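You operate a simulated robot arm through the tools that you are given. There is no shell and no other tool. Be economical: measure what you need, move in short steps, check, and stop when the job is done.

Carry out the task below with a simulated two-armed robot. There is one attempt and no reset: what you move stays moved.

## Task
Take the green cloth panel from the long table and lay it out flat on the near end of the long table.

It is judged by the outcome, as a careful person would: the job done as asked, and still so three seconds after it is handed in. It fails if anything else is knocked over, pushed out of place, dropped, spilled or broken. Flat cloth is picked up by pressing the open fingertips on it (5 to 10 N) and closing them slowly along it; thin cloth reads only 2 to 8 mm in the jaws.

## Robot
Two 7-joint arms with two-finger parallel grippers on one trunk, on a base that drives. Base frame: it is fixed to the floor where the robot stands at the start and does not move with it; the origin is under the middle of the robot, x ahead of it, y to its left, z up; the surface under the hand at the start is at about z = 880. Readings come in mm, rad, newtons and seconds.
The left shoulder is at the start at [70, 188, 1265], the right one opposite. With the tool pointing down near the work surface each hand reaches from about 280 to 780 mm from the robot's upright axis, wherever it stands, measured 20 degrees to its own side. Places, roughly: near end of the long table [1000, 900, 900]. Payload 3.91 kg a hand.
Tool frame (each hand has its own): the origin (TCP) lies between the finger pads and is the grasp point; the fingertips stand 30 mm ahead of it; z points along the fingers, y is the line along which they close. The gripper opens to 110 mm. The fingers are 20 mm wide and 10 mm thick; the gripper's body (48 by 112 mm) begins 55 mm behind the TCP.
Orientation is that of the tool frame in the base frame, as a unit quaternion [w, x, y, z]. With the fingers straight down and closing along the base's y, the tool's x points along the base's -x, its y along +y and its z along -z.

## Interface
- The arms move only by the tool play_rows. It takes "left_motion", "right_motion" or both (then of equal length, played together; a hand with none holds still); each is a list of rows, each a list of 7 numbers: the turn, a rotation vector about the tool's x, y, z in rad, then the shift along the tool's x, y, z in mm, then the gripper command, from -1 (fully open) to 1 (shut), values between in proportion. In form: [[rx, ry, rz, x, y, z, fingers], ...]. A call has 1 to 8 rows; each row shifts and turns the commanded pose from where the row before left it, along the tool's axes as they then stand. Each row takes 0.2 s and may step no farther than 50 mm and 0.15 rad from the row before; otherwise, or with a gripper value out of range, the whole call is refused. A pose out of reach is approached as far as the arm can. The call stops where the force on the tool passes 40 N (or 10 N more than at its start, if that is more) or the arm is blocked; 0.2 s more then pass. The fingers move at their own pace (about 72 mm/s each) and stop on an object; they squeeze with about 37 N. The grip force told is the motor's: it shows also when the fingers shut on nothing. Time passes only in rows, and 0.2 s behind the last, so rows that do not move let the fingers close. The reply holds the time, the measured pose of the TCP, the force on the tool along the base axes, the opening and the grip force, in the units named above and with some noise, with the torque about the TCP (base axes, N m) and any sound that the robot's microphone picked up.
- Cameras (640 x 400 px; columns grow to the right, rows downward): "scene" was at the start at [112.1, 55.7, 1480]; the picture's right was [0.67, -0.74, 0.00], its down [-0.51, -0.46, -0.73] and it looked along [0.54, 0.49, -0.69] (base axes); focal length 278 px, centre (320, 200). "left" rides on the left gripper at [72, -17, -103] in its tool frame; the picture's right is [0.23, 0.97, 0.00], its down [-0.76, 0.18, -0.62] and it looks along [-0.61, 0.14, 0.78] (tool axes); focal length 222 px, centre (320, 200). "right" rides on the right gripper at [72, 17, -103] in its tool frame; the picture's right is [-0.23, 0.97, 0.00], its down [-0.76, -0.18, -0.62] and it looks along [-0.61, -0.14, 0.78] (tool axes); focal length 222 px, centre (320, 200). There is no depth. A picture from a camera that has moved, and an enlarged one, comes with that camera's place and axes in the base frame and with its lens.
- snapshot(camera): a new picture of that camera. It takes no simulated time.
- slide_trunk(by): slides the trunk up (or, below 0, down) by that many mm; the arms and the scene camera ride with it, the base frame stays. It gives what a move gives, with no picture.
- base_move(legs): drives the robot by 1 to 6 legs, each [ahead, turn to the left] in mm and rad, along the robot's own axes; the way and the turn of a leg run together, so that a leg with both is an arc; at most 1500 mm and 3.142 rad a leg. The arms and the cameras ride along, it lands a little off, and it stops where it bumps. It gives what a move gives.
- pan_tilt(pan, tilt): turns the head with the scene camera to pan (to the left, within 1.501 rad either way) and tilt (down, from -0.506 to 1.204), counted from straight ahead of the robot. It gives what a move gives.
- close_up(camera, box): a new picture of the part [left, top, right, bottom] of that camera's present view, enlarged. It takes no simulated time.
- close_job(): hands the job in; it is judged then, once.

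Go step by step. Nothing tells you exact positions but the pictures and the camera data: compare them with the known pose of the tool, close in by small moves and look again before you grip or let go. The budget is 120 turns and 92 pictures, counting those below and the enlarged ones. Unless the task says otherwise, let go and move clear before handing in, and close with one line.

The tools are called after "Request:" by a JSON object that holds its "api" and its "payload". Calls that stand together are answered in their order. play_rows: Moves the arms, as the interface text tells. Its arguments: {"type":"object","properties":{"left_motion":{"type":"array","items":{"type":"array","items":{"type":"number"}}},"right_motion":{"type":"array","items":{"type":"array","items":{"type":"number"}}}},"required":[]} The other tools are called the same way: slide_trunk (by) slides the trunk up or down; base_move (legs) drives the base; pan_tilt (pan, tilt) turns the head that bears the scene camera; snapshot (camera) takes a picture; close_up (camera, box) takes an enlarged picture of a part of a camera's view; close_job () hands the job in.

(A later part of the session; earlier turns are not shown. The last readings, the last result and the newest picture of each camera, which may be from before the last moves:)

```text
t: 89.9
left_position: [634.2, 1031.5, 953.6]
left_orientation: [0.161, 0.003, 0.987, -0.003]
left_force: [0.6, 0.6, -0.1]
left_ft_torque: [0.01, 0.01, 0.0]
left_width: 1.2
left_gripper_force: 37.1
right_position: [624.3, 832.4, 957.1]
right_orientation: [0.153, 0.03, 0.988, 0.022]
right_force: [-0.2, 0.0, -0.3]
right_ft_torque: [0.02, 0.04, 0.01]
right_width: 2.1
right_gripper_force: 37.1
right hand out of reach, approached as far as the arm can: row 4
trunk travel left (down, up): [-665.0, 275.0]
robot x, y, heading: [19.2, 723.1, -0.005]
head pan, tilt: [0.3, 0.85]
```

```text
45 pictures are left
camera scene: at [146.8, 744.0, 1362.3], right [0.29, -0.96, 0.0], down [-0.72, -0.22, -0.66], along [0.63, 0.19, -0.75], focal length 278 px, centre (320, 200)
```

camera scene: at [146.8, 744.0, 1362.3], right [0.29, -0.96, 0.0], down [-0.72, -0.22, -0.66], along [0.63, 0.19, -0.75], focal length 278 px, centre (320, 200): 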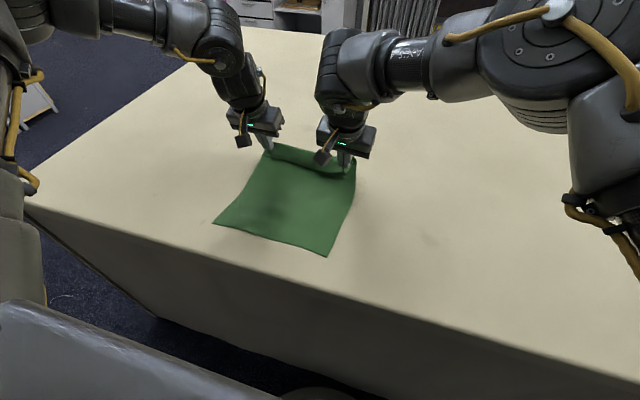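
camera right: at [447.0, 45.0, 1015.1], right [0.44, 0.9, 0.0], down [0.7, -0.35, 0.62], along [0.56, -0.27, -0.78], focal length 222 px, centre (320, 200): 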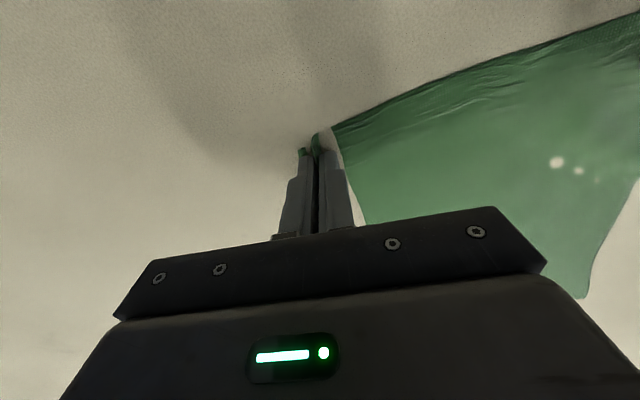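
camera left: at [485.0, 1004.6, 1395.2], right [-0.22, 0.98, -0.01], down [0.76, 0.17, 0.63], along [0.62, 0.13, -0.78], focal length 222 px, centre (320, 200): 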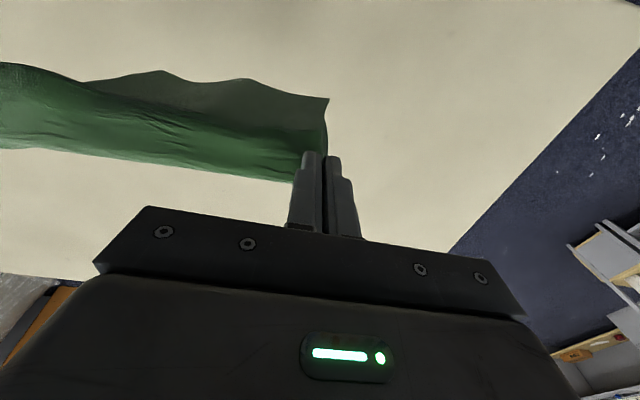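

The cloth is now just taut (the hem began to slide forward to x≈415), so I only need to lower the held edge with a touch of forward motion.

Request:
{"api": "play_rows", "payload": {"left_motion": [[0, 0, 0, 1.8, 0, 10, 1], [0, 0, 0, 1.8, 0, 10, 1], [0, 0, 0, 1.8, 0, 10, 1], [0, 0, 0, 1.8, 0, 10, 1]], "right_motion": [[0, 0, 0, 1.1, 0, 11, 1], [0, 0, 0, 1.1, 0, 11, 1], [0, 0, 0, 1.1, 0, 11, 1], [0, 0, 0, 1.1, 0, 11, 1]]}}

Request:
{"api": "snapshot", "payload": {"camera": "scene"}}

Request:
{"api": "snapshot", "payload": {"camera": "right"}}

```text
t: 90.9
left_position: [639.3, 1029.5, 916.4]
left_orientation: [0.161, 0.002, 0.987, -0.003]
left_force: [0.7, -3.1, 0.9]
left_ft_torque: [-0.03, 0.0, -0.04]
left_width: 1.2
left_gripper_force: 36.9
right_position: [628.4, 827.9, 914.4]
right_orientation: [0.155, 0.03, 0.987, 0.025]
right_force: [-0.5, 2.5, 4.3]
right_ft_torque: [0.09, -0.01, 0.03]
right_width: 2.0
right_gripper_force: 37.0
right hand out of reach, approached as far as the arm can: row 2, 4
trunk travel left (down, up): [-665.0, 275.0]
robot x, y, heading: [21.8, 719.5, 0.004]
head pan, tilt: [0.3, 0.85]
```

```text
44 pictures are left
camera scene: at [145.2, 743.9, 1362.6], right [0.29, -0.96, 0.0], down [-0.72, -0.22, -0.66], along [0.63, 0.19, -0.75], focal length 278 px, centre (320, 200)
```

scene: 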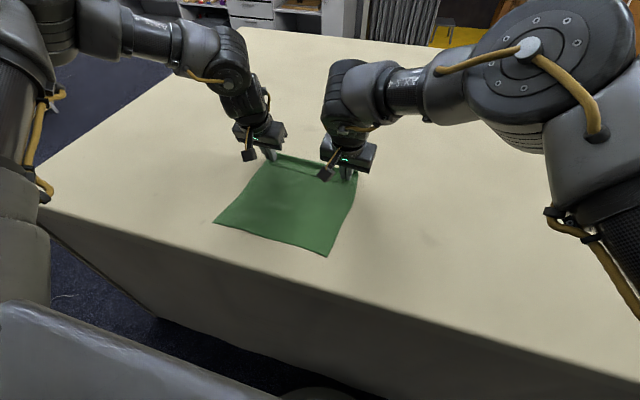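

```text
43 pictures are left
camera right: at [528.1, 845.5, 992.3], right [0.27, 0.96, 0.13], down [0.52, -0.25, 0.81], along [0.81, -0.15, -0.57], focal length 222 px, centre (320, 200)
```

right: 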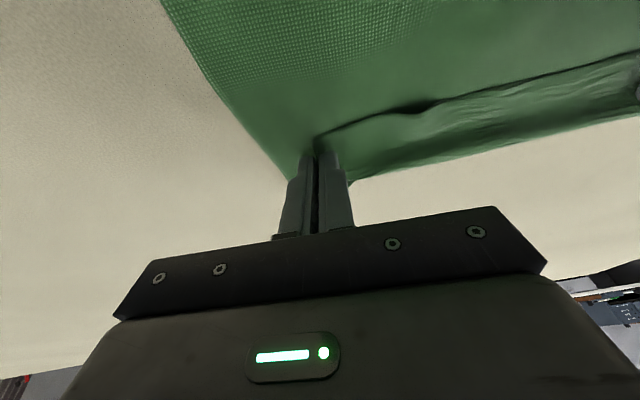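

The cloth is nearly all flat, but there is a fold line along the held edge. I'll look closer before letting go.

Request:
{"api": "close_up", "payload": {"camera": "scene", "box": [200, 120, 400, 270]}}

Request:
{"api": "snapshot", "payload": {"camera": "left"}}

```text
2.67 times, centred on (300, 195) of scene
camera zoom: at [145.2, 743.9, 1362.6], right [0.29, -0.96, 0.0], down [-0.72, -0.22, -0.66], along [0.63, 0.19, -0.75], focal length 741 px, centre (373, 213)
```

zoom: 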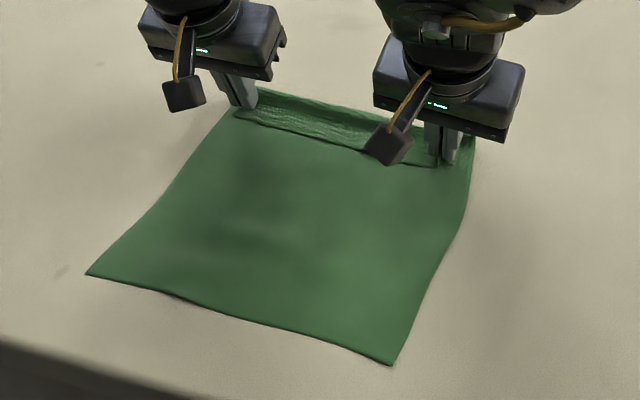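

```text
41 pictures are left
camera left: at [536.8, 1014.2, 991.4], right [-0.21, 0.97, -0.08], down [0.53, 0.18, 0.83], along [0.82, 0.13, -0.55], focal length 222 px, centre (320, 200)
```

left: 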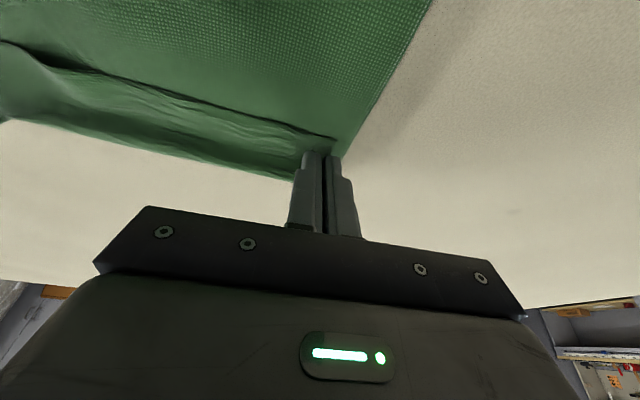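

The strip beyond the grips is folded back on top, because laying forward turned the cloth over. I'll lift it again, keeping the hands far out, and lay it backward instead so the strip stays on its natural side.

Request:
{"api": "slide_trunk", "payload": {"by": 150}}

Request:
{"api": "slide_trunk", "payload": {"by": 120}}

Request:
{"api": "play_rows", "payload": {"left_motion": [[0, -0.07, 0, 0, 0, 0, 1], [0, -0.07, 0, 0, 0, 0, 1], [0, 0, 0, -9, 0.5, 4.2, 1], [0, 0, 0, -9, 0.5, 4.2, 1]], "right_motion": [[0, -0.07, 0, 0, 0, 0, 1], [0, -0.07, 0, 0, 0, 0, 1], [0, 0, 0, -12, 2, 5.5, 1], [0, 0, 0, -12, 2, 5.5, 1]]}}

Request:
{"api": "snapshot", "payload": {"camera": "scene"}}

```text
t: 92.7
left_position: [638.7, 1029.1, 1066.1]
left_orientation: [0.161, 0.002, 0.987, -0.004]
left_force: [-0.5, -2.9, 0.8]
left_ft_torque: [-0.06, -0.02, -0.02]
left_width: 1.4
left_gripper_force: 36.6
right_position: [628.9, 826.0, 1064.4]
right_orientation: [0.154, 0.03, 0.987, 0.025]
right_force: [0.5, 3.2, -0.8]
right_ft_torque: [0.08, 0.02, 0.06]
right_width: 2.0
right_gripper_force: 37.1
trunk travel left (down, up): [-815.0, 125.0]
robot x, y, heading: [20.3, 720.5, -0.005]
head pan, tilt: [0.3, 0.85]
```

```text
t: 94.2
left_position: [639.1, 1030.0, 1184.1]
left_orientation: [0.16, 0.003, 0.987, -0.003]
left_force: [0.2, -2.8, -0.5]
left_ft_torque: [-0.03, 0.02, -0.05]
left_width: 1.7
left_gripper_force: 37.1
right_position: [629.8, 827.2, 1183.9]
right_orientation: [0.154, 0.03, 0.987, 0.025]
right_force: [-0.6, 1.8, -0.9]
right_ft_torque: [0.09, 0.0, 0.06]
right_width: 2.2
right_gripper_force: 37.2
trunk travel left (down, up): [-935.0, 5.0]
robot x, y, heading: [22.1, 720.1, -0.0]
head pan, tilt: [0.3, 0.85]
```

```text
t: 95.2
left_position: [662.0, 1030.2, 1184.3]
left_orientation: [0.229, 0.003, 0.973, -0.004]
left_force: [0.2, -6.1, 0.3]
left_ft_torque: [-0.13, 0.02, -0.09]
left_width: 1.3
left_gripper_force: 36.6
right_position: [653.0, 822.9, 1184.5]
right_orientation: [0.223, 0.031, 0.974, 0.024]
right_force: [-0.4, 6.0, 0.5]
right_ft_torque: [0.16, 0.03, 0.19]
right_width: 2.3
right_gripper_force: 36.4
right hand out of reach, approached as far as the arm can: row 4
trunk travel left (down, up): [-935.0, 5.0]
robot x, y, heading: [20.2, 722.9, -0.005]
head pan, tilt: [0.3, 0.85]
```

```text
40 pictures are left
camera scene: at [147.6, 743.2, 1632.2], right [0.29, -0.96, 0.0], down [-0.72, -0.22, -0.66], along [0.63, 0.19, -0.75], focal length 278 px, centre (320, 200)
```

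scene: 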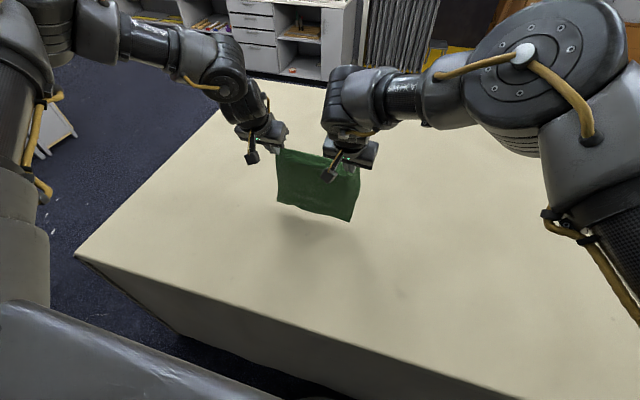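

The cloth hangs at x≈675, with the hem about 50 mm above the table. I'll lower to touch, then alternate backing up and lowering.

Request:
{"api": "slide_trunk", "payload": {"by": -62}}

Request:
{"api": "base_move", "payload": {"legs": [[-25, 0]]}}

Request:
{"api": "slide_trunk", "payload": {"by": -25}}

Request:
{"api": "snapshot", "payload": {"camera": "scene"}}

Request:
{"api": "snapshot", "payload": {"camera": "left"}}

```text
t: 96.2
left_position: [658.8, 1031.8, 1124.2]
left_orientation: [0.23, 0.003, 0.973, -0.004]
left_force: [-0.1, -8.4, 0.0]
left_ft_torque: [-0.2, 0.0, -0.13]
left_width: 0.9
left_gripper_force: 36.7
right_position: [653.3, 823.1, 1123.9]
right_orientation: [0.224, 0.032, 0.974, 0.023]
right_force: [0.5, 7.4, 0.1]
right_ft_torque: [0.2, 0.02, 0.19]
right_width: 1.8
right_gripper_force: 37.3
trunk travel left (down, up): [-873.0, 67.0]
robot x, y, heading: [19.9, 720.3, 0.0]
head pan, tilt: [0.3, 0.85]
```

```text
t: 97.0
left_position: [641.1, 1031.7, 1119.2]
left_orientation: [0.226, 0.003, 0.974, -0.004]
left_force: [0.4, -8.1, -0.6]
left_ft_torque: [-0.2, 0.05, -0.14]
left_width: 1.0
left_gripper_force: 37.5
right_position: [633.8, 823.7, 1119.3]
right_orientation: [0.22, 0.032, 0.975, 0.024]
right_force: [0.1, 8.0, -0.7]
right_ft_torque: [0.21, 0.05, 0.21]
right_width: 1.9
right_gripper_force: 36.6
trunk travel left (down, up): [-873.0, 67.0]
robot x, y, heading: [-7.6, 719.7, -0.007]
head pan, tilt: [0.3, 0.85]
```

```text
t: 97.7
left_position: [638.1, 1032.5, 1097.2]
left_orientation: [0.229, 0.004, 0.973, -0.005]
left_force: [-0.9, -6.6, -0.6]
left_ft_torque: [-0.17, 0.01, -0.13]
left_width: 1.3
left_gripper_force: 37.3
right_position: [628.6, 825.2, 1095.7]
right_orientation: [0.222, 0.031, 0.974, 0.024]
right_force: [0.8, 6.9, 0.1]
right_ft_torque: [0.18, 0.02, 0.23]
right_width: 2.1
right_gripper_force: 37.3
trunk travel left (down, up): [-848.0, 92.0]
robot x, y, heading: [-6.0, 723.6, -0.004]
head pan, tilt: [0.3, 0.85]
```

```text
39 pictures are left
camera scene: at [123.6, 744.8, 1545.1], right [0.29, -0.96, 0.0], down [-0.72, -0.22, -0.66], along [0.63, 0.19, -0.75], focal length 278 px, centre (320, 200)
```

scene: 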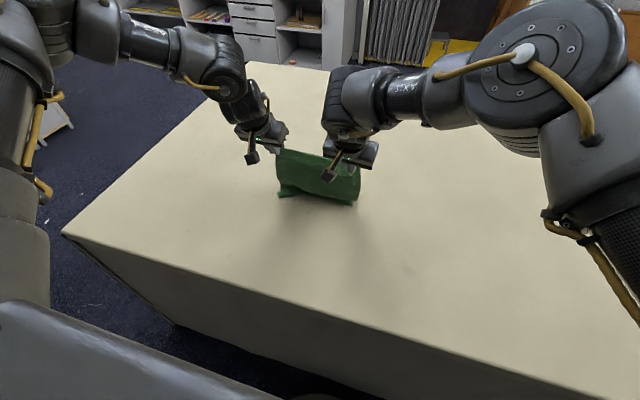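

```text
38 pictures are left
camera left: at [525.8, 1015.7, 1158.0], right [-0.2, 0.97, -0.11], down [0.41, 0.18, 0.9], along [0.89, 0.13, -0.43], focal length 222 px, centre (320, 200)
```

left: 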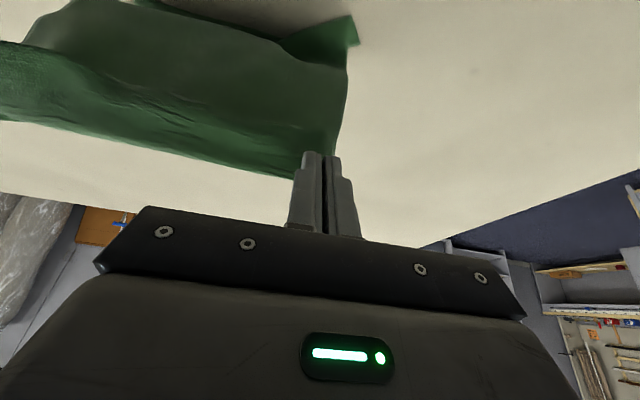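

Request:
{"api": "close_up", "payload": {"camera": "scene", "box": [240, 120, 400, 220]}}

```text
4.00 times, centred on (320, 170) of scene
camera zoom: at [123.6, 744.8, 1545.1], right [0.29, -0.96, 0.0], down [-0.72, -0.22, -0.66], along [0.63, 0.19, -0.75], focal length 1112 px, centre (320, 320)
```

zoom: 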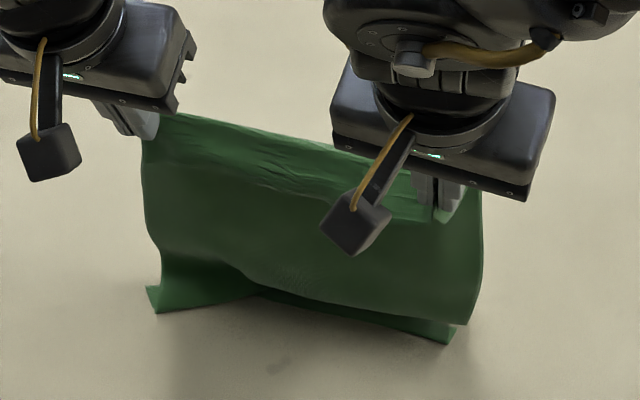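

The hem curled unevenly. I'll lift, go forward again, touch lightly, and drag back first so the hem trails forward before lowering further.

Request:
{"api": "slide_trunk", "payload": {"by": 90}}

Request:
{"api": "base_move", "payload": {"legs": [[28, 0]]}}

Request:
{"api": "slide_trunk", "payload": {"by": -62}}

Request:
{"api": "close_up", "payload": {"camera": "scene", "box": [240, 120, 400, 220]}}

```text
t: 99.0
left_position: [635.5, 1032.0, 1187.8]
left_orientation: [0.229, 0.002, 0.973, -0.004]
left_force: [0.2, -7.7, -1.1]
left_ft_torque: [-0.18, 0.0, -0.13]
left_width: 1.2
left_gripper_force: 36.9
right_position: [628.1, 823.7, 1187.3]
right_orientation: [0.223, 0.032, 0.974, 0.023]
right_force: [0.4, 7.8, 0.6]
right_ft_torque: [0.17, -0.03, 0.17]
right_width: 2.0
right_gripper_force: 37.2
trunk travel left (down, up): [-938.0, 2.0]
robot x, y, heading: [-2.8, 723.6, -0.006]
head pan, tilt: [0.3, 0.85]
```

```text
t: 99.8
left_position: [656.9, 1031.8, 1191.9]
left_orientation: [0.232, 0.003, 0.973, -0.004]
left_force: [-0.4, -7.6, -0.3]
left_ft_torque: [-0.19, 0.0, -0.15]
left_width: 1.2
left_gripper_force: 37.3
right_position: [648.1, 823.5, 1191.3]
right_orientation: [0.225, 0.032, 0.973, 0.024]
right_force: [-0.8, 7.6, 0.3]
right_ft_torque: [0.18, -0.01, 0.17]
right_width: 1.7
right_gripper_force: 37.0
trunk travel left (down, up): [-938.0, 2.0]
robot x, y, heading: [25.3, 723.0, -0.001]
head pan, tilt: [0.3, 0.85]
```

```text
t: 100.8
left_position: [663.6, 1031.4, 1126.0]
left_orientation: [0.229, 0.004, 0.973, -0.005]
left_force: [-0.4, -6.6, -0.3]
left_ft_torque: [-0.19, 0.0, -0.1]
left_width: 1.1
left_gripper_force: 37.3
right_position: [656.7, 824.0, 1125.4]
right_orientation: [0.223, 0.031, 0.974, 0.025]
right_force: [0.3, 6.9, 0.4]
right_ft_torque: [0.17, -0.02, 0.18]
right_width: 1.9
right_gripper_force: 37.4
trunk travel left (down, up): [-876.0, 64.0]
robot x, y, heading: [22.6, 720.3, -0.009]
head pan, tilt: [0.3, 0.85]
```

```text
4.00 times, centred on (320, 170) of scene
camera zoom: at [151.3, 743.9, 1573.1], right [0.29, -0.96, 0.0], down [-0.72, -0.22, -0.66], along [0.63, 0.19, -0.75], focal length 1112 px, centre (320, 320)
```

zoom: 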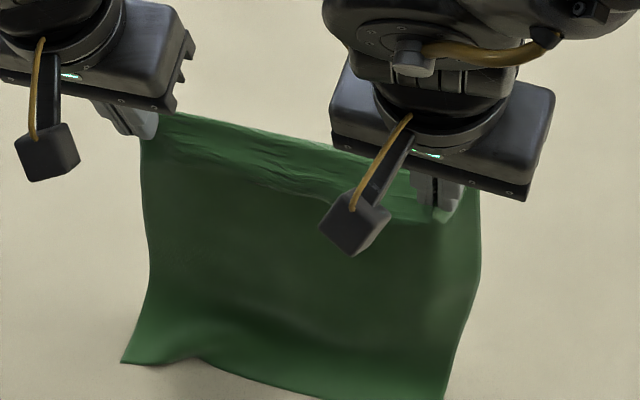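

Request:
{"api": "slide_trunk", "payload": {"by": 22}}

Request:
{"api": "base_move", "payload": {"legs": [[-50, 0]]}}

Request:
{"api": "close_up", "payload": {"camera": "scene", "box": [240, 120, 400, 220]}}

```text
t: 101.5
left_position: [661.4, 1031.5, 1148.3]
left_orientation: [0.23, 0.002, 0.973, -0.004]
left_force: [1.3, -8.0, 0.9]
left_ft_torque: [-0.21, 0.02, -0.11]
left_width: 1.5
left_gripper_force: 36.9
right_position: [655.1, 823.6, 1149.4]
right_orientation: [0.223, 0.031, 0.974, 0.025]
right_force: [-0.4, 7.6, -0.2]
right_ft_torque: [0.15, 0.01, 0.17]
right_width: 1.9
right_gripper_force: 37.1
trunk travel left (down, up): [-898.0, 42.0]
robot x, y, heading: [24.0, 722.7, -0.008]
head pan, tilt: [0.3, 0.85]
```

```text
t: 102.4
left_position: [621.9, 1031.6, 1142.8]
left_orientation: [0.225, 0.002, 0.974, -0.005]
left_force: [0.0, -7.3, -1.3]
left_ft_torque: [-0.19, 0.08, -0.12]
left_width: 1.2
left_gripper_force: 37.4
right_position: [615.1, 823.0, 1143.1]
right_orientation: [0.22, 0.034, 0.975, 0.022]
right_force: [0.6, 6.6, -0.5]
right_ft_torque: [0.19, 0.04, 0.19]
right_width: 1.7
right_gripper_force: 37.6
trunk travel left (down, up): [-898.0, 42.0]
robot x, y, heading: [-27.2, 725.0, 0.0]
head pan, tilt: [0.3, 0.85]
```

```text
4.00 times, centred on (320, 170) of scene
camera zoom: at [113.7, 744.9, 1594.5], right [0.29, -0.96, 0.0], down [-0.72, -0.22, -0.65], along [0.62, 0.19, -0.76], focal length 1112 px, centre (320, 320)
```

zoom: 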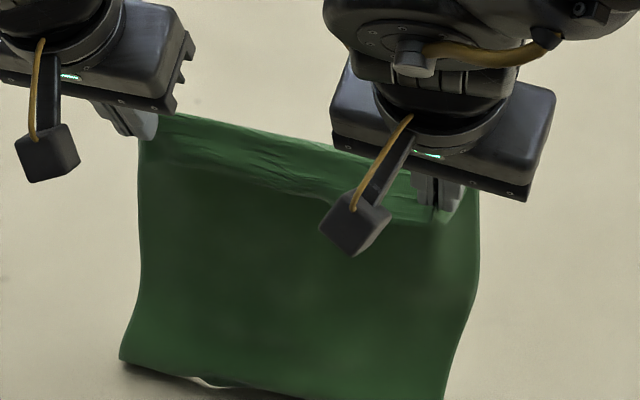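

I now see the hem already touches at hand height ≈1184, so my earlier lowering without retreating folded it. I'll lift clear, creep the base forward a bit for more room, and then retreat and lower in the right proportion.

Request:
{"api": "slide_trunk", "payload": {"by": 42}}

Request:
{"api": "play_rows", "payload": {"left_motion": [[0, 0, 0, 0.8, -1, -9.7, 1], [0, 0, 0, 0.8, -1, -9.7, 1], [0, 0, 0, 0.8, -1, -9.7, 1]], "right_motion": [[0, 0, 0, 0.8, 1, -9.7, 1], [0, 0, 0, 0.8, 1, -9.7, 1], [0, 0, 0, 0.8, 1, -9.7, 1]]}}

Request:
{"api": "base_move", "payload": {"legs": [[50, 0]]}}

Request:
{"api": "base_move", "payload": {"legs": [[18, 0]]}}

Request:
{"api": "snapshot", "payload": {"camera": "scene"}}

```text
t: 103.3
left_position: [612.7, 1030.7, 1190.3]
left_orientation: [0.23, 0.004, 0.973, -0.005]
left_force: [0.2, -6.1, 0.5]
left_ft_torque: [-0.16, -0.01, -0.11]
left_width: 1.0
left_gripper_force: 36.7
right_position: [603.9, 823.9, 1190.3]
right_orientation: [0.224, 0.033, 0.974, 0.024]
right_force: [0.0, 7.1, -0.5]
right_ft_torque: [0.15, 0.0, 0.18]
right_width: 2.1
right_gripper_force: 36.6
trunk travel left (down, up): [-940.0, 0.0]
robot x, y, heading: [-29.3, 721.5, 0.002]
head pan, tilt: [0.3, 0.85]
```

```text
t: 104.1
left_position: [595.1, 1026.8, 1216.7]
left_orientation: [0.231, 0.002, 0.973, -0.003]
left_force: [-0.8, -2.6, 0.3]
left_ft_torque: [-0.09, -0.02, -0.04]
left_width: 1.1
left_gripper_force: 36.7
right_position: [587.6, 825.2, 1215.6]
right_orientation: [0.224, 0.033, 0.974, 0.025]
right_force: [-0.2, 3.2, 0.6]
right_ft_torque: [0.08, 0.0, 0.07]
right_width: 1.8
right_gripper_force: 37.0
trunk travel left (down, up): [-940.0, 0.0]
robot x, y, heading: [-26.9, 723.5, -0.006]
head pan, tilt: [0.3, 0.85]
```

```text
t: 105.0
left_position: [641.3, 1029.4, 1217.3]
left_orientation: [0.233, 0.003, 0.973, -0.005]
left_force: [1.0, -2.9, 0.0]
left_ft_torque: [-0.05, 0.07, -0.05]
left_width: 1.3
left_gripper_force: 36.6
right_position: [633.6, 824.8, 1217.7]
right_orientation: [0.226, 0.032, 0.973, 0.024]
right_force: [0.7, 3.2, -0.9]
right_ft_torque: [0.01, 0.07, 0.05]
right_width: 2.2
right_gripper_force: 36.9
trunk travel left (down, up): [-940.0, 0.0]
robot x, y, heading: [20.5, 721.6, -0.004]
head pan, tilt: [0.3, 0.85]
```

```text
t: 105.8
left_position: [660.5, 1028.5, 1219.6]
left_orientation: [0.233, 0.002, 0.973, -0.004]
left_force: [0.8, -1.7, -1.8]
left_ft_torque: [-0.05, 0.05, -0.03]
left_width: 1.0
left_gripper_force: 37.3
right_position: [653.2, 826.0, 1219.6]
right_orientation: [0.227, 0.031, 0.973, 0.024]
right_force: [-0.6, 1.3, 0.3]
right_ft_torque: [0.05, 0.01, 0.06]
right_width: 2.2
right_gripper_force: 36.8
trunk travel left (down, up): [-940.0, 0.0]
robot x, y, heading: [44.6, 721.4, -0.006]
head pan, tilt: [0.3, 0.85]
```

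```text
34 pictures are left
camera scene: at [196.0, 744.2, 1637.3], right [0.29, -0.96, 0.0], down [-0.73, -0.22, -0.65], along [0.62, 0.19, -0.76], focal length 278 px, centre (320, 200)
```

scene: 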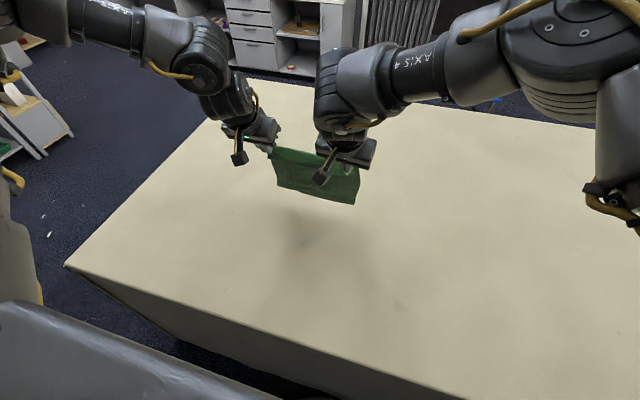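

No bump at x≈45. One more small step forward, lower to touch, then retreat and lower.

Request:
{"api": "base_move", "payload": {"legs": [[15, 0]]}}

Request:
{"api": "slide_trunk", "payload": {"by": -34}}

Request:
{"api": "base_move", "payload": {"legs": [[-40, 0]]}}

Request:
{"api": "slide_trunk", "payload": {"by": -20}}

Request:
{"api": "close_up", "payload": {"camera": "scene", "box": [240, 120, 400, 220]}}

Request:
{"api": "snapshot", "payload": {"camera": "left"}}

```text
t: 106.5
left_position: [667.0, 1027.5, 1224.6]
left_orientation: [0.238, 0.005, 0.971, -0.005]
left_force: [-0.6, -1.1, 0.2]
left_ft_torque: [-0.03, -0.03, 0.01]
left_width: 1.1
left_gripper_force: 37.2
right_position: [659.4, 826.1, 1224.9]
right_orientation: [0.233, 0.032, 0.972, 0.025]
right_force: [1.0, 1.3, -0.7]
right_ft_torque: [0.04, 0.04, 0.07]
right_width: 2.0
right_gripper_force: 36.7
trunk travel left (down, up): [-940.0, 0.0]
robot x, y, heading: [60.0, 722.8, -0.007]
head pan, tilt: [0.3, 0.85]
```

```text
t: 107.3
left_position: [651.1, 1027.4, 1196.2]
left_orientation: [0.244, 0.005, 0.97, -0.006]
left_force: [-1.1, -1.4, -1.3]
left_ft_torque: [-0.01, -0.02, 0.02]
left_width: 1.2
left_gripper_force: 36.9
right_position: [643.7, 826.8, 1195.6]
right_orientation: [0.238, 0.032, 0.97, 0.024]
right_force: [-0.9, 1.9, -0.6]
right_ft_torque: [0.02, 0.0, 0.04]
right_width: 2.2
right_gripper_force: 36.8
trunk travel left (down, up): [-906.0, 34.0]
robot x, y, heading: [62.5, 723.6, -0.004]
head pan, tilt: [0.3, 0.85]
```

```text
t: 108.2
left_position: [616.0, 1026.9, 1193.8]
left_orientation: [0.242, 0.004, 0.97, -0.005]
left_force: [1.0, -2.4, -1.2]
left_ft_torque: [-0.05, 0.02, -0.03]
left_width: 1.1
left_gripper_force: 37.1
right_position: [608.7, 824.8, 1193.4]
right_orientation: [0.235, 0.032, 0.971, 0.025]
right_force: [0.6, 1.7, -0.2]
right_ft_torque: [0.0, 0.05, 0.07]
right_width: 2.0
right_gripper_force: 37.0
trunk travel left (down, up): [-906.0, 34.0]
robot x, y, heading: [18.3, 718.1, -0.007]
head pan, tilt: [0.3, 0.85]
```

```text
t: 108.9
left_position: [612.5, 1026.4, 1175.6]
left_orientation: [0.244, 0.004, 0.97, -0.005]
left_force: [-0.2, -2.4, -1.0]
left_ft_torque: [-0.02, 0.02, -0.03]
left_width: 1.1
left_gripper_force: 36.9
right_position: [604.9, 824.6, 1175.1]
right_orientation: [0.237, 0.033, 0.971, 0.024]
right_force: [-0.1, 1.1, -0.7]
right_ft_torque: [0.05, -0.01, 0.07]
right_width: 2.0
right_gripper_force: 37.3
trunk travel left (down, up): [-886.0, 54.0]
robot x, y, heading: [23.3, 720.1, -0.007]
head pan, tilt: [0.3, 0.85]
```

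```text
4.00 times, centred on (320, 170) of scene
camera zoom: at [149.5, 744.2, 1583.0], right [0.29, -0.96, 0.0], down [-0.72, -0.22, -0.66], along [0.63, 0.19, -0.75], focal length 1112 px, centre (320, 320)
```

zoom: 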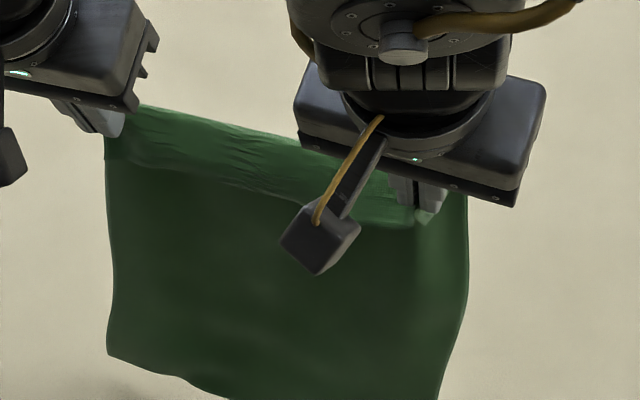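

```text
32 pictures are left
camera left: at [500.1, 1012.3, 1233.4], right [-0.19, 0.98, -0.12], down [0.38, 0.18, 0.91], along [0.91, 0.13, -0.4], focal length 222 px, centre (320, 200)
```

left: 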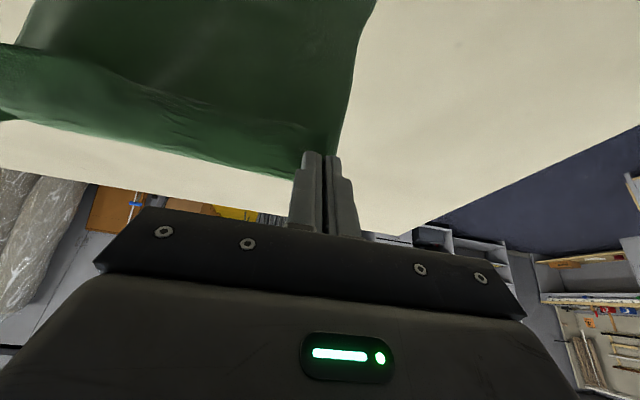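

Request:
{"api": "snapshot", "payload": {"camera": "scene"}}

```text
31 pictures are left
camera scene: at [149.5, 744.2, 1583.0], right [0.29, -0.96, 0.0], down [-0.72, -0.22, -0.66], along [0.63, 0.19, -0.75], focal length 278 px, centre (320, 200)
```

scene: 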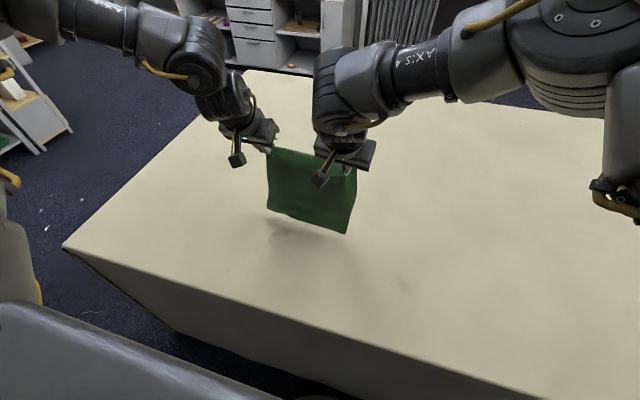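

The cloth hangs straight with the hem just about touching at x≈625. I'll lift slightly, extend the arms back out and the base 20 mm forward, and let it settle.

Request:
{"api": "slide_trunk", "payload": {"by": 32}}

Request:
{"api": "play_rows", "payload": {"left_motion": [[0, 0, 0, -11.7, 0.5, 6.3, 1], [0, 0, 0, -11.7, 0.5, 6.3, 1], [0, 0, 0, -11.7, 0.5, 6.3, 1], [0, 0, 0, 0, 0, 0, 1], [0, 0, 0, 0, 0, 0, 1]], "right_motion": [[0, 0, 0, -11.7, 0.5, 6.3, 1], [0, 0, 0, -11.7, 0.5, 6.3, 1], [0, 0, 0, -11.7, 0.5, 6.3, 1], [0, 0, 0, 0, 0, 0, 1], [0, 0, 0, 0, 0, 0, 1]]}}

Request:
{"api": "base_move", "payload": {"legs": [[20, 0]]}}

Request:
{"api": "slide_trunk", "payload": {"by": -20}}

Request:
{"api": "snapshot", "payload": {"camera": "scene"}}

```text
t: 109.6
left_position: [609.4, 1027.7, 1211.0]
left_orientation: [0.245, 0.005, 0.97, -0.005]
left_force: [0.0, -1.5, -0.2]
left_ft_torque: [-0.02, -0.04, 0.0]
left_width: 0.9
left_gripper_force: 36.6
right_position: [602.2, 824.9, 1209.4]
right_orientation: [0.239, 0.032, 0.97, 0.025]
right_force: [-0.2, 1.4, -0.2]
right_ft_torque: [0.02, -0.02, 0.07]
right_width: 2.1
right_gripper_force: 36.8
trunk travel left (down, up): [-918.0, 22.0]
robot x, y, heading: [18.2, 721.0, -0.008]
head pan, tilt: [0.3, 0.85]
```

```text
t: 110.8
left_position: [649.3, 1028.8, 1209.5]
left_orientation: [0.244, 0.004, 0.97, -0.005]
left_force: [-0.1, -3.7, 0.1]
left_ft_torque: [-0.09, 0.0, -0.04]
left_width: 1.1
left_gripper_force: 37.4
right_position: [642.0, 823.1, 1207.1]
right_orientation: [0.239, 0.032, 0.97, 0.025]
right_force: [0.0, 3.0, 0.5]
right_ft_torque: [0.11, -0.03, 0.1]
right_width: 1.8
right_gripper_force: 37.3
trunk travel left (down, up): [-918.0, 22.0]
robot x, y, heading: [20.4, 720.6, -0.005]
head pan, tilt: [0.3, 0.85]
```

```text
t: 111.6
left_position: [664.5, 1030.1, 1212.7]
left_orientation: [0.247, 0.005, 0.969, -0.005]
left_force: [-1.3, -4.1, 0.2]
left_ft_torque: [-0.07, -0.06, -0.08]
left_width: 1.1
left_gripper_force: 37.3
right_position: [657.0, 824.5, 1210.3]
right_orientation: [0.24, 0.031, 0.97, 0.025]
right_force: [0.4, 3.4, 1.2]
right_ft_torque: [0.06, -0.04, 0.11]
right_width: 1.8
right_gripper_force: 36.6
trunk travel left (down, up): [-918.0, 22.0]
robot x, y, heading: [41.8, 721.8, -0.004]
head pan, tilt: [0.3, 0.85]
```

```text
t: 112.3
left_position: [666.9, 1030.1, 1190.9]
left_orientation: [0.245, 0.004, 0.97, -0.005]
left_force: [-0.7, -3.2, -0.2]
left_ft_torque: [-0.05, 0.01, -0.04]
left_width: 1.3
left_gripper_force: 36.8
right_position: [660.6, 824.6, 1188.6]
right_orientation: [0.24, 0.031, 0.97, 0.025]
right_force: [-0.3, 3.2, -0.2]
right_ft_torque: [0.08, -0.01, 0.08]
right_width: 2.1
right_gripper_force: 36.6
trunk travel left (down, up): [-898.0, 42.0]
robot x, y, heading: [39.7, 720.7, -0.002]
head pan, tilt: [0.3, 0.85]
```

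```text
30 pictures are left
camera scene: at [163.3, 743.8, 1595.6], right [0.29, -0.96, 0.0], down [-0.72, -0.22, -0.66], along [0.63, 0.19, -0.75], focal length 278 px, centre (320, 200)
```

scene: 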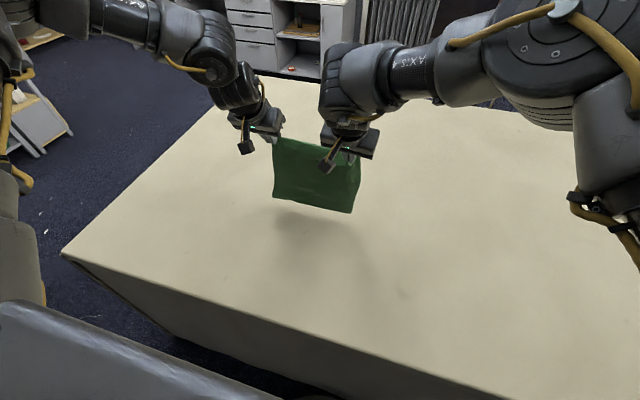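

The hem now leans forward (x≈720). I'll retreat first, then lower, in 30 mm alternations.

Request:
{"api": "slide_trunk", "payload": {"by": -18}}

Request:
{"api": "base_move", "payload": {"legs": [[-35, 0]]}}

Request:
{"api": "slide_trunk", "payload": {"by": -30}}

Request:
{"api": "snapshot", "payload": {"camera": "scene"}}

```text
t: 113.0
left_position: [668.8, 1029.5, 1171.1]
left_orientation: [0.244, 0.003, 0.97, -0.005]
left_force: [-0.3, -2.8, -0.3]
left_ft_torque: [-0.1, 0.01, -0.05]
left_width: 1.1
left_gripper_force: 37.1
right_position: [662.7, 824.4, 1170.3]
right_orientation: [0.239, 0.031, 0.97, 0.026]
right_force: [0.3, 3.2, -0.1]
right_ft_torque: [0.08, 0.04, 0.09]
right_width: 2.1
right_gripper_force: 36.8
trunk travel left (down, up): [-880.0, 60.0]
robot x, y, heading: [36.6, 720.4, -0.006]
head pan, tilt: [0.3, 0.85]
```

```text
t: 113.8
left_position: [643.3, 1029.0, 1166.5]
left_orientation: [0.241, 0.005, 0.97, -0.006]
left_force: [0.5, -3.9, -0.5]
left_ft_torque: [-0.1, 0.02, -0.06]
left_width: 1.1
left_gripper_force: 36.5
right_position: [635.8, 824.2, 1165.2]
right_orientation: [0.236, 0.031, 0.971, 0.026]
right_force: [0.9, 3.0, -0.3]
right_ft_torque: [0.14, 0.04, 0.12]
right_width: 2.4
right_gripper_force: 37.1
trunk travel left (down, up): [-880.0, 60.0]
robot x, y, heading: [0.9, 723.5, -0.004]
head pan, tilt: [0.3, 0.85]
```

```text
t: 114.6
left_position: [636.8, 1029.4, 1140.6]
left_orientation: [0.244, 0.004, 0.97, -0.006]
left_force: [0.8, -3.7, -0.1]
left_ft_torque: [-0.08, -0.02, -0.06]
left_width: 1.3
left_gripper_force: 37.0
right_position: [629.5, 824.3, 1139.2]
right_orientation: [0.238, 0.033, 0.97, 0.025]
right_force: [0.1, 3.5, -0.4]
right_ft_torque: [0.09, 0.01, 0.1]
right_width: 1.9
right_gripper_force: 37.4
trunk travel left (down, up): [-850.0, 90.0]
robot x, y, heading: [7.9, 724.3, -0.002]
head pan, tilt: [0.3, 0.85]
```

```text
29 pictures are left
camera scene: at [132.5, 744.5, 1547.2], right [0.29, -0.96, 0.0], down [-0.72, -0.22, -0.66], along [0.63, 0.19, -0.75], focal length 278 px, centre (320, 200)
```

scene: 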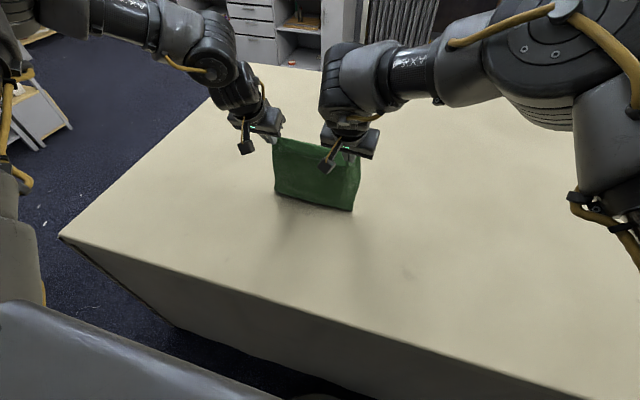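

The hem trails forward at x≈677, just as wanted. I'll continue the pattern.

Request:
{"api": "base_move", "payload": {"legs": [[-35, 0]]}}

Request:
{"api": "slide_trunk", "payload": {"by": -30}}

Request:
{"api": "base_move", "payload": {"legs": [[-35, 0]]}}

Request:
{"api": "slide_trunk", "payload": {"by": -35}}

Request:
{"api": "snapshot", "payload": {"camera": "scene"}}

```text
t: 115.4
left_position: [608.3, 1028.4, 1137.2]
left_orientation: [0.24, 0.005, 0.971, -0.006]
left_force: [0.0, -3.9, -0.6]
left_ft_torque: [-0.05, 0.07, -0.05]
left_width: 1.1
left_gripper_force: 37.2
right_position: [600.2, 823.4, 1135.8]
right_orientation: [0.236, 0.032, 0.971, 0.026]
right_force: [0.9, 3.2, -0.4]
right_ft_torque: [0.08, 0.08, 0.1]
right_width: 2.2
right_gripper_force: 36.8
trunk travel left (down, up): [-850.0, 90.0]
robot x, y, heading: [-34.0, 725.2, -0.007]
head pan, tilt: [0.3, 0.85]
```

```text
t: 116.2
left_position: [601.1, 1028.3, 1110.6]
left_orientation: [0.244, 0.007, 0.97, -0.007]
left_force: [-0.2, -3.5, -0.2]
left_ft_torque: [-0.09, 0.0, -0.05]
left_width: 1.2
left_gripper_force: 36.9
right_position: [593.4, 824.7, 1109.3]
right_orientation: [0.239, 0.032, 0.97, 0.025]
right_force: [-1.1, 3.2, 0.1]
right_ft_torque: [0.09, 0.02, 0.08]
right_width: 2.0
right_gripper_force: 37.4
trunk travel left (down, up): [-820.0, 120.0]
robot x, y, heading: [-26.3, 722.6, -0.005]
head pan, tilt: [0.3, 0.85]
```

```text
t: 117.0
left_position: [573.0, 1029.5, 1106.3]
left_orientation: [0.241, 0.005, 0.97, -0.006]
left_force: [1.2, -3.8, 0.8]
left_ft_torque: [-0.06, 0.05, -0.07]
left_width: 1.2
left_gripper_force: 36.9
right_position: [566.2, 823.8, 1105.2]
right_orientation: [0.236, 0.033, 0.971, 0.023]
right_force: [0.3, 2.6, -0.2]
right_ft_torque: [0.09, 0.01, 0.11]
right_width: 2.0
right_gripper_force: 36.7
trunk travel left (down, up): [-820.0, 120.0]
robot x, y, heading: [-60.7, 725.0, -0.01]
head pan, tilt: [0.3, 0.85]
```

```text
t: 117.8
left_position: [566.3, 1027.9, 1076.8]
left_orientation: [0.246, 0.007, 0.969, -0.006]
left_force: [-0.1, -3.5, -0.3]
left_ft_torque: [-0.05, 0.0, -0.05]
left_width: 1.0
left_gripper_force: 36.8
right_position: [560.0, 823.8, 1075.6]
right_orientation: [0.239, 0.033, 0.97, 0.024]
right_force: [-0.7, 2.8, 0.5]
right_ft_torque: [0.12, -0.01, 0.09]
right_width: 1.8
right_gripper_force: 36.6
trunk travel left (down, up): [-785.0, 155.0]
robot x, y, heading: [-65.5, 720.8, -0.006]
head pan, tilt: [0.3, 0.85]
```

```text
28 pictures are left
camera scene: at [61.0, 744.0, 1482.5], right [0.29, -0.96, 0.0], down [-0.72, -0.22, -0.66], along [0.63, 0.19, -0.75], focal length 278 px, centre (320, 200)
```

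scene: 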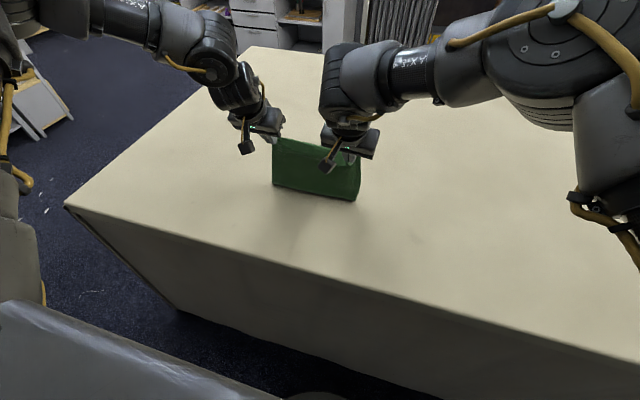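

The bend line is at x≈590, with the cloth trailing flat beyond it. I'll continue.

Request:
{"api": "base_move", "payload": {"legs": [[-33, 0]]}}

Request:
{"api": "slide_trunk", "payload": {"by": -33}}

Request:
{"api": "base_move", "payload": {"legs": [[-33, 0]]}}

Request:
{"api": "slide_trunk", "payload": {"by": -33}}

Request:
{"api": "snapshot", "payload": {"camera": "scene"}}

```text
t: 118.7
left_position: [540.0, 1028.4, 1072.8]
left_orientation: [0.241, 0.006, 0.97, -0.006]
left_force: [0.9, -4.1, -0.4]
left_ft_torque: [-0.09, 0.06, -0.05]
left_width: 1.4
left_gripper_force: 36.5
right_position: [531.6, 822.9, 1069.7]
right_orientation: [0.236, 0.034, 0.971, 0.024]
right_force: [0.5, 3.2, -0.4]
right_ft_torque: [0.12, 0.06, 0.11]
right_width: 2.1
right_gripper_force: 36.9
trunk travel left (down, up): [-785.0, 155.0]
robot x, y, heading: [-100.2, 724.8, -0.004]
head pan, tilt: [0.3, 0.85]
```

```text
t: 119.4
left_position: [532.3, 1028.4, 1043.4]
left_orientation: [0.245, 0.006, 0.969, -0.007]
left_force: [0.3, -2.8, -1.1]
left_ft_torque: [-0.09, 0.02, -0.04]
left_width: 1.2
left_gripper_force: 37.2
right_position: [525.9, 823.0, 1042.8]
right_orientation: [0.239, 0.033, 0.97, 0.025]
right_force: [-0.4, 3.6, 0.1]
right_ft_torque: [0.07, -0.02, 0.12]
right_width: 1.8
right_gripper_force: 37.0
trunk travel left (down, up): [-752.0, 188.0]
robot x, y, heading: [-94.8, 722.4, -0.009]
head pan, tilt: [0.3, 0.85]
```

```text
t: 120.3
left_position: [506.0, 1027.5, 1038.3]
left_orientation: [0.242, 0.006, 0.97, -0.006]
left_force: [1.4, -3.9, -0.9]
left_ft_torque: [-0.1, 0.05, -0.07]
left_width: 1.2
left_gripper_force: 36.8
right_position: [499.7, 822.6, 1037.2]
right_orientation: [0.237, 0.035, 0.971, 0.024]
right_force: [1.3, 3.8, -0.2]
right_ft_torque: [0.08, 0.02, 0.12]
right_width: 2.0
right_gripper_force: 37.4
trunk travel left (down, up): [-752.0, 188.0]
robot x, y, heading: [-130.7, 726.1, -0.006]
head pan, tilt: [0.3, 0.85]
```

```text
t: 121.1
left_position: [501.2, 1027.1, 1010.2]
left_orientation: [0.245, 0.007, 0.97, -0.007]
left_force: [0.0, -4.2, -0.1]
left_ft_torque: [-0.06, -0.04, -0.06]
left_width: 1.2
left_gripper_force: 37.3
right_position: [494.0, 822.3, 1008.6]
right_orientation: [0.24, 0.035, 0.97, 0.024]
right_force: [-0.1, 1.9, -1.0]
right_ft_torque: [0.09, 0.01, 0.09]
right_width: 2.0
right_gripper_force: 37.2
trunk travel left (down, up): [-719.0, 221.0]
robot x, y, heading: [-127.7, 723.7, -0.009]
head pan, tilt: [0.3, 0.85]
```

```text
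27 pictures are left
camera scene: at [-5.5, 744.0, 1416.6], right [0.29, -0.96, 0.0], down [-0.72, -0.22, -0.66], along [0.63, 0.19, -0.75], focal length 278 px, centre (320, 200)
```

scene: 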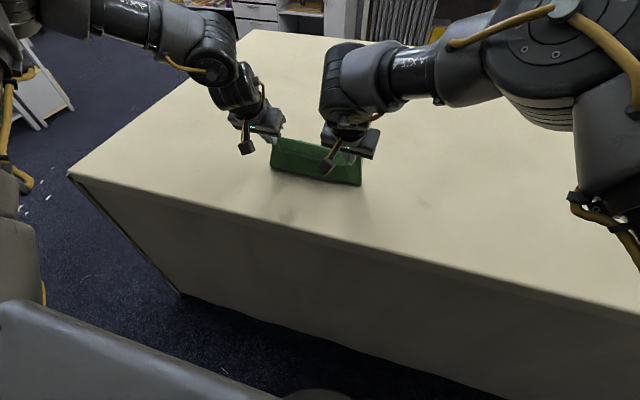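

Only about 100 mm of height remains. Now the arms will retract and lower together.

Request:
{"api": "play_rows", "payload": {"left_motion": [[0, 0, 0, 19.8, 0, 5.2, 1], [0, 0, 0, 19.8, 0, 5.2, 1], [0, 0, 0, 19.8, 0, 5.2, 1], [0, 0, 0, 19.8, 0, 5.2, 1]], "right_motion": [[0, 0, 0, 19.8, 0, 5.2, 1], [0, 0, 0, 19.8, 0, 5.2, 1], [0, 0, 0, 19.8, 0, 5.2, 1], [0, 0, 0, 19.8, 0, 5.2, 1]]}}

Request:
{"api": "snapshot", "payload": {"camera": "scene"}}

```text
t: 122.1
left_position: [441.1, 1028.1, 954.7]
left_orientation: [0.244, 0.006, 0.97, -0.006]
left_force: [0.2, -0.5, 0.8]
left_ft_torque: [-0.02, 0.03, 0.02]
left_width: 1.2
left_gripper_force: 37.1
right_position: [433.8, 830.0, 952.7]
right_orientation: [0.238, 0.035, 0.97, 0.023]
right_force: [0.5, -0.6, 0.4]
right_ft_torque: [0.0, -0.02, 0.02]
right_width: 2.1
right_gripper_force: 36.4
trunk travel left (down, up): [-719.0, 221.0]
robot x, y, heading: [-125.4, 723.2, -0.006]
head pan, tilt: [0.3, 0.85]
```

```text
26 pictures are left
camera scene: at [-3.3, 744.9, 1416.4], right [0.29, -0.96, 0.0], down [-0.72, -0.22, -0.66], along [0.63, 0.19, -0.75], focal length 278 px, centre (320, 200)
```

scene: 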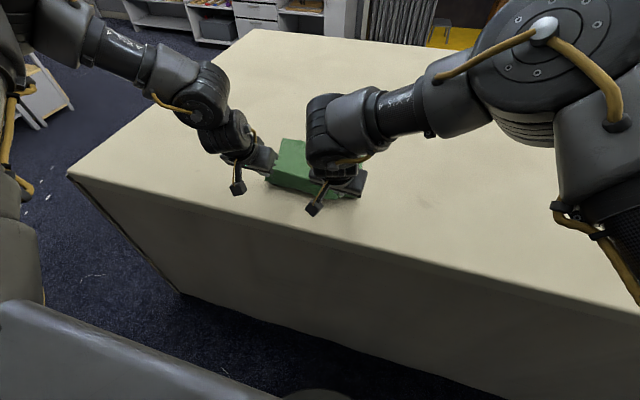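

The far edge lies at x≈658. I'll finish lowering the held edge onto the table.

Request:
{"api": "play_rows", "payload": {"left_motion": [[0, 0, 0, 17.1, 0, 3.3, 1], [0, 0, 0, 17.1, 0, 3.3, 1], [0, 0, 0, 17.1, 0, 3.3, 1], [0, 0, 0, 16, 0, 1.5, 1]], "right_motion": [[0, 0, 0, 17.1, -1, 3.3, 1], [0, 0, 0, 17.1, -1, 3.3, 1], [0, 0, 0, 17.1, 0, 3.3, 1], [0, 0, 0, 14, 0, 1.2, 1]]}}

Request:
{"api": "snapshot", "payload": {"camera": "scene"}}

Request:
{"api": "snapshot", "payload": {"camera": "left"}}

```text
t: 123.1
left_position: [387.3, 1029.0, 914.0]
left_orientation: [0.244, 0.007, 0.97, -0.007]
left_force: [-0.1, -0.6, 0.6]
left_ft_torque: [0.0, 0.0, 0.04]
left_width: 1.3
left_gripper_force: 37.4
right_position: [381.7, 832.0, 913.3]
right_orientation: [0.24, 0.036, 0.97, 0.024]
right_force: [3.1, -0.2, 7.4]
right_ft_torque: [0.03, -0.14, -0.01]
right_width: 2.0
right_gripper_force: 37.2
trunk travel left (down, up): [-719.0, 221.0]
robot x, y, heading: [-127.6, 723.4, -0.008]
head pan, tilt: [0.3, 0.85]
```

```text
25 pictures are left
camera scene: at [-3.9, 744.3, 1416.7], right [0.29, -0.96, 0.0], down [-0.72, -0.22, -0.66], along [0.63, 0.19, -0.75], focal length 278 px, centre (320, 200)
```

scene: 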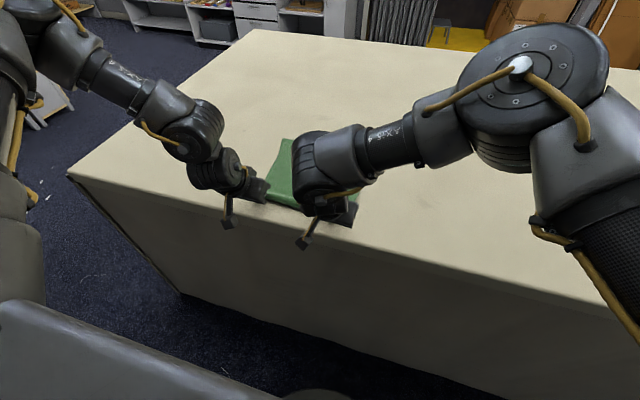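

```text
24 pictures are left
camera left: at [273.2, 1013.2, 970.6], right [-0.18, 0.98, -0.12], down [0.38, 0.18, 0.91], along [0.91, 0.12, -0.4], focal length 222 px, centre (320, 200)
```

left: 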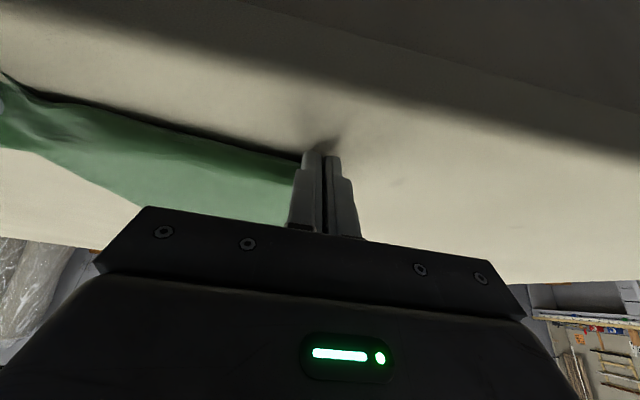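

The held edge is at the table, with the cloth edge safely inside the table edge. I'll set the left down the last few mm, open both hands gently, and rise.

Request:
{"api": "play_rows", "payload": {"left_motion": [[0, 0, 0, 1.5, 0, 2.5, 1], [0, 0, 0, 0, 0, 0, 0.9], [0, 0, 0, 0, 0, 0, 0.8], [0, 0, 0, 0, 0, 0, 0.65], [0, 0, 0, 0, 0, 0, 0.6]], "right_motion": [[0, 0, 0, 0, 0, 0, 1], [0, 0, 0, 0, 0, 0, 0.9], [0, 0, 0, 0, 0, 0, 0.8], [0, 0, 0, 0, 0, 0, 0.65], [0, 0, 0, 0, 0, 0, 0.6]]}}

Request:
{"api": "play_rows", "payload": {"left_motion": [[0, 0, 0, -2, 0, -4, 0.6], [0, 0, 0, -5, 0, -10, 0.6], [0, 0, 0, -10, 0, -20, 0.6], [0, 0, 0, -15, 0, -35, 0.6], [0, 0, 0, -15, 0, -40, 0.6], [0, 0, 0, -15, 0, -40, 0.6]], "right_motion": [[0, 0, 0, -2, 0, -4, 0.6], [0, 0, 0, -5, 0, -10, 0.6], [0, 0, 0, -10, 0, -20, 0.6], [0, 0, 0, -15, 0, -35, 0.6], [0, 0, 0, -15, 0, -40, 0.6], [0, 0, 0, -15, 0, -40, 0.6]]}}

Request:
{"api": "snapshot", "payload": {"camera": "scene"}}

Request:
{"api": "snapshot", "payload": {"camera": "right"}}

```text
t: 124.3
left_position: [387.6, 1026.4, 910.7]
left_orientation: [0.245, 0.007, 0.969, -0.005]
left_force: [-2.4, -8.9, 9.4]
left_ft_torque: [-0.17, -0.01, -0.08]
left_width: 17.7
left_gripper_force: 0.0
right_position: [380.6, 830.4, 914.1]
right_orientation: [0.24, 0.035, 0.97, 0.025]
right_force: [-0.9, -0.2, 0.0]
right_ft_torque: [-0.01, 0.02, 0.02]
right_width: 22.3
right_gripper_force: 0.0
trunk travel left (down, up): [-719.0, 221.0]
robot x, y, heading: [-127.6, 722.8, -0.006]
head pan, tilt: [0.3, 0.85]
```

```text
t: 125.7
left_position: [368.5, 1030.4, 1072.4]
left_orientation: [0.245, 0.007, 0.97, -0.005]
left_force: [-0.2, -0.4, 0.0]
left_ft_torque: [0.01, -0.01, -0.02]
left_width: 22.1
left_gripper_force: 0.0
right_position: [365.2, 821.1, 1073.7]
right_orientation: [0.24, 0.034, 0.97, 0.024]
right_force: [0.1, -0.5, -0.3]
right_ft_torque: [0.01, 0.0, -0.02]
right_width: 22.4
right_gripper_force: 0.0
trunk travel left (down, up): [-719.0, 221.0]
robot x, y, heading: [-131.0, 721.2, -0.009]
head pan, tilt: [0.3, 0.85]
```

```text
23 pictures are left
camera scene: at [-6.5, 743.2, 1416.5], right [0.29, -0.96, 0.0], down [-0.72, -0.22, -0.66], along [0.63, 0.19, -0.75], focal length 278 px, centre (320, 200)
```

scene: 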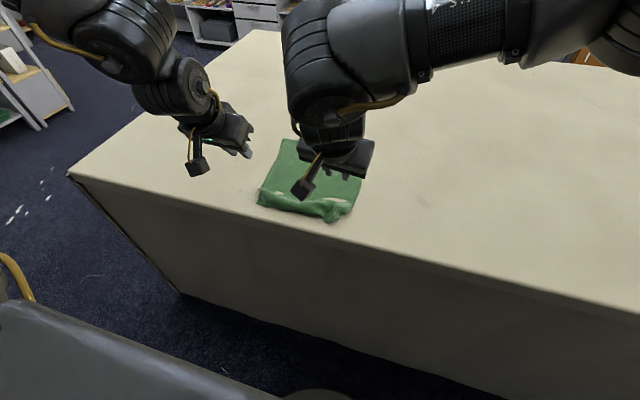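

```text
22 pictures are left
camera right: at [253.3, 841.8, 1133.4], right [0.25, 0.95, 0.17], down [0.37, -0.26, 0.89], along [0.89, -0.16, -0.42], focal length 222 px, centre (320, 200)
```

right: 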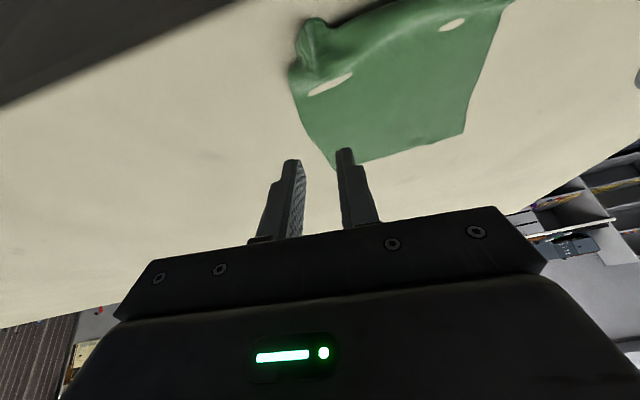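

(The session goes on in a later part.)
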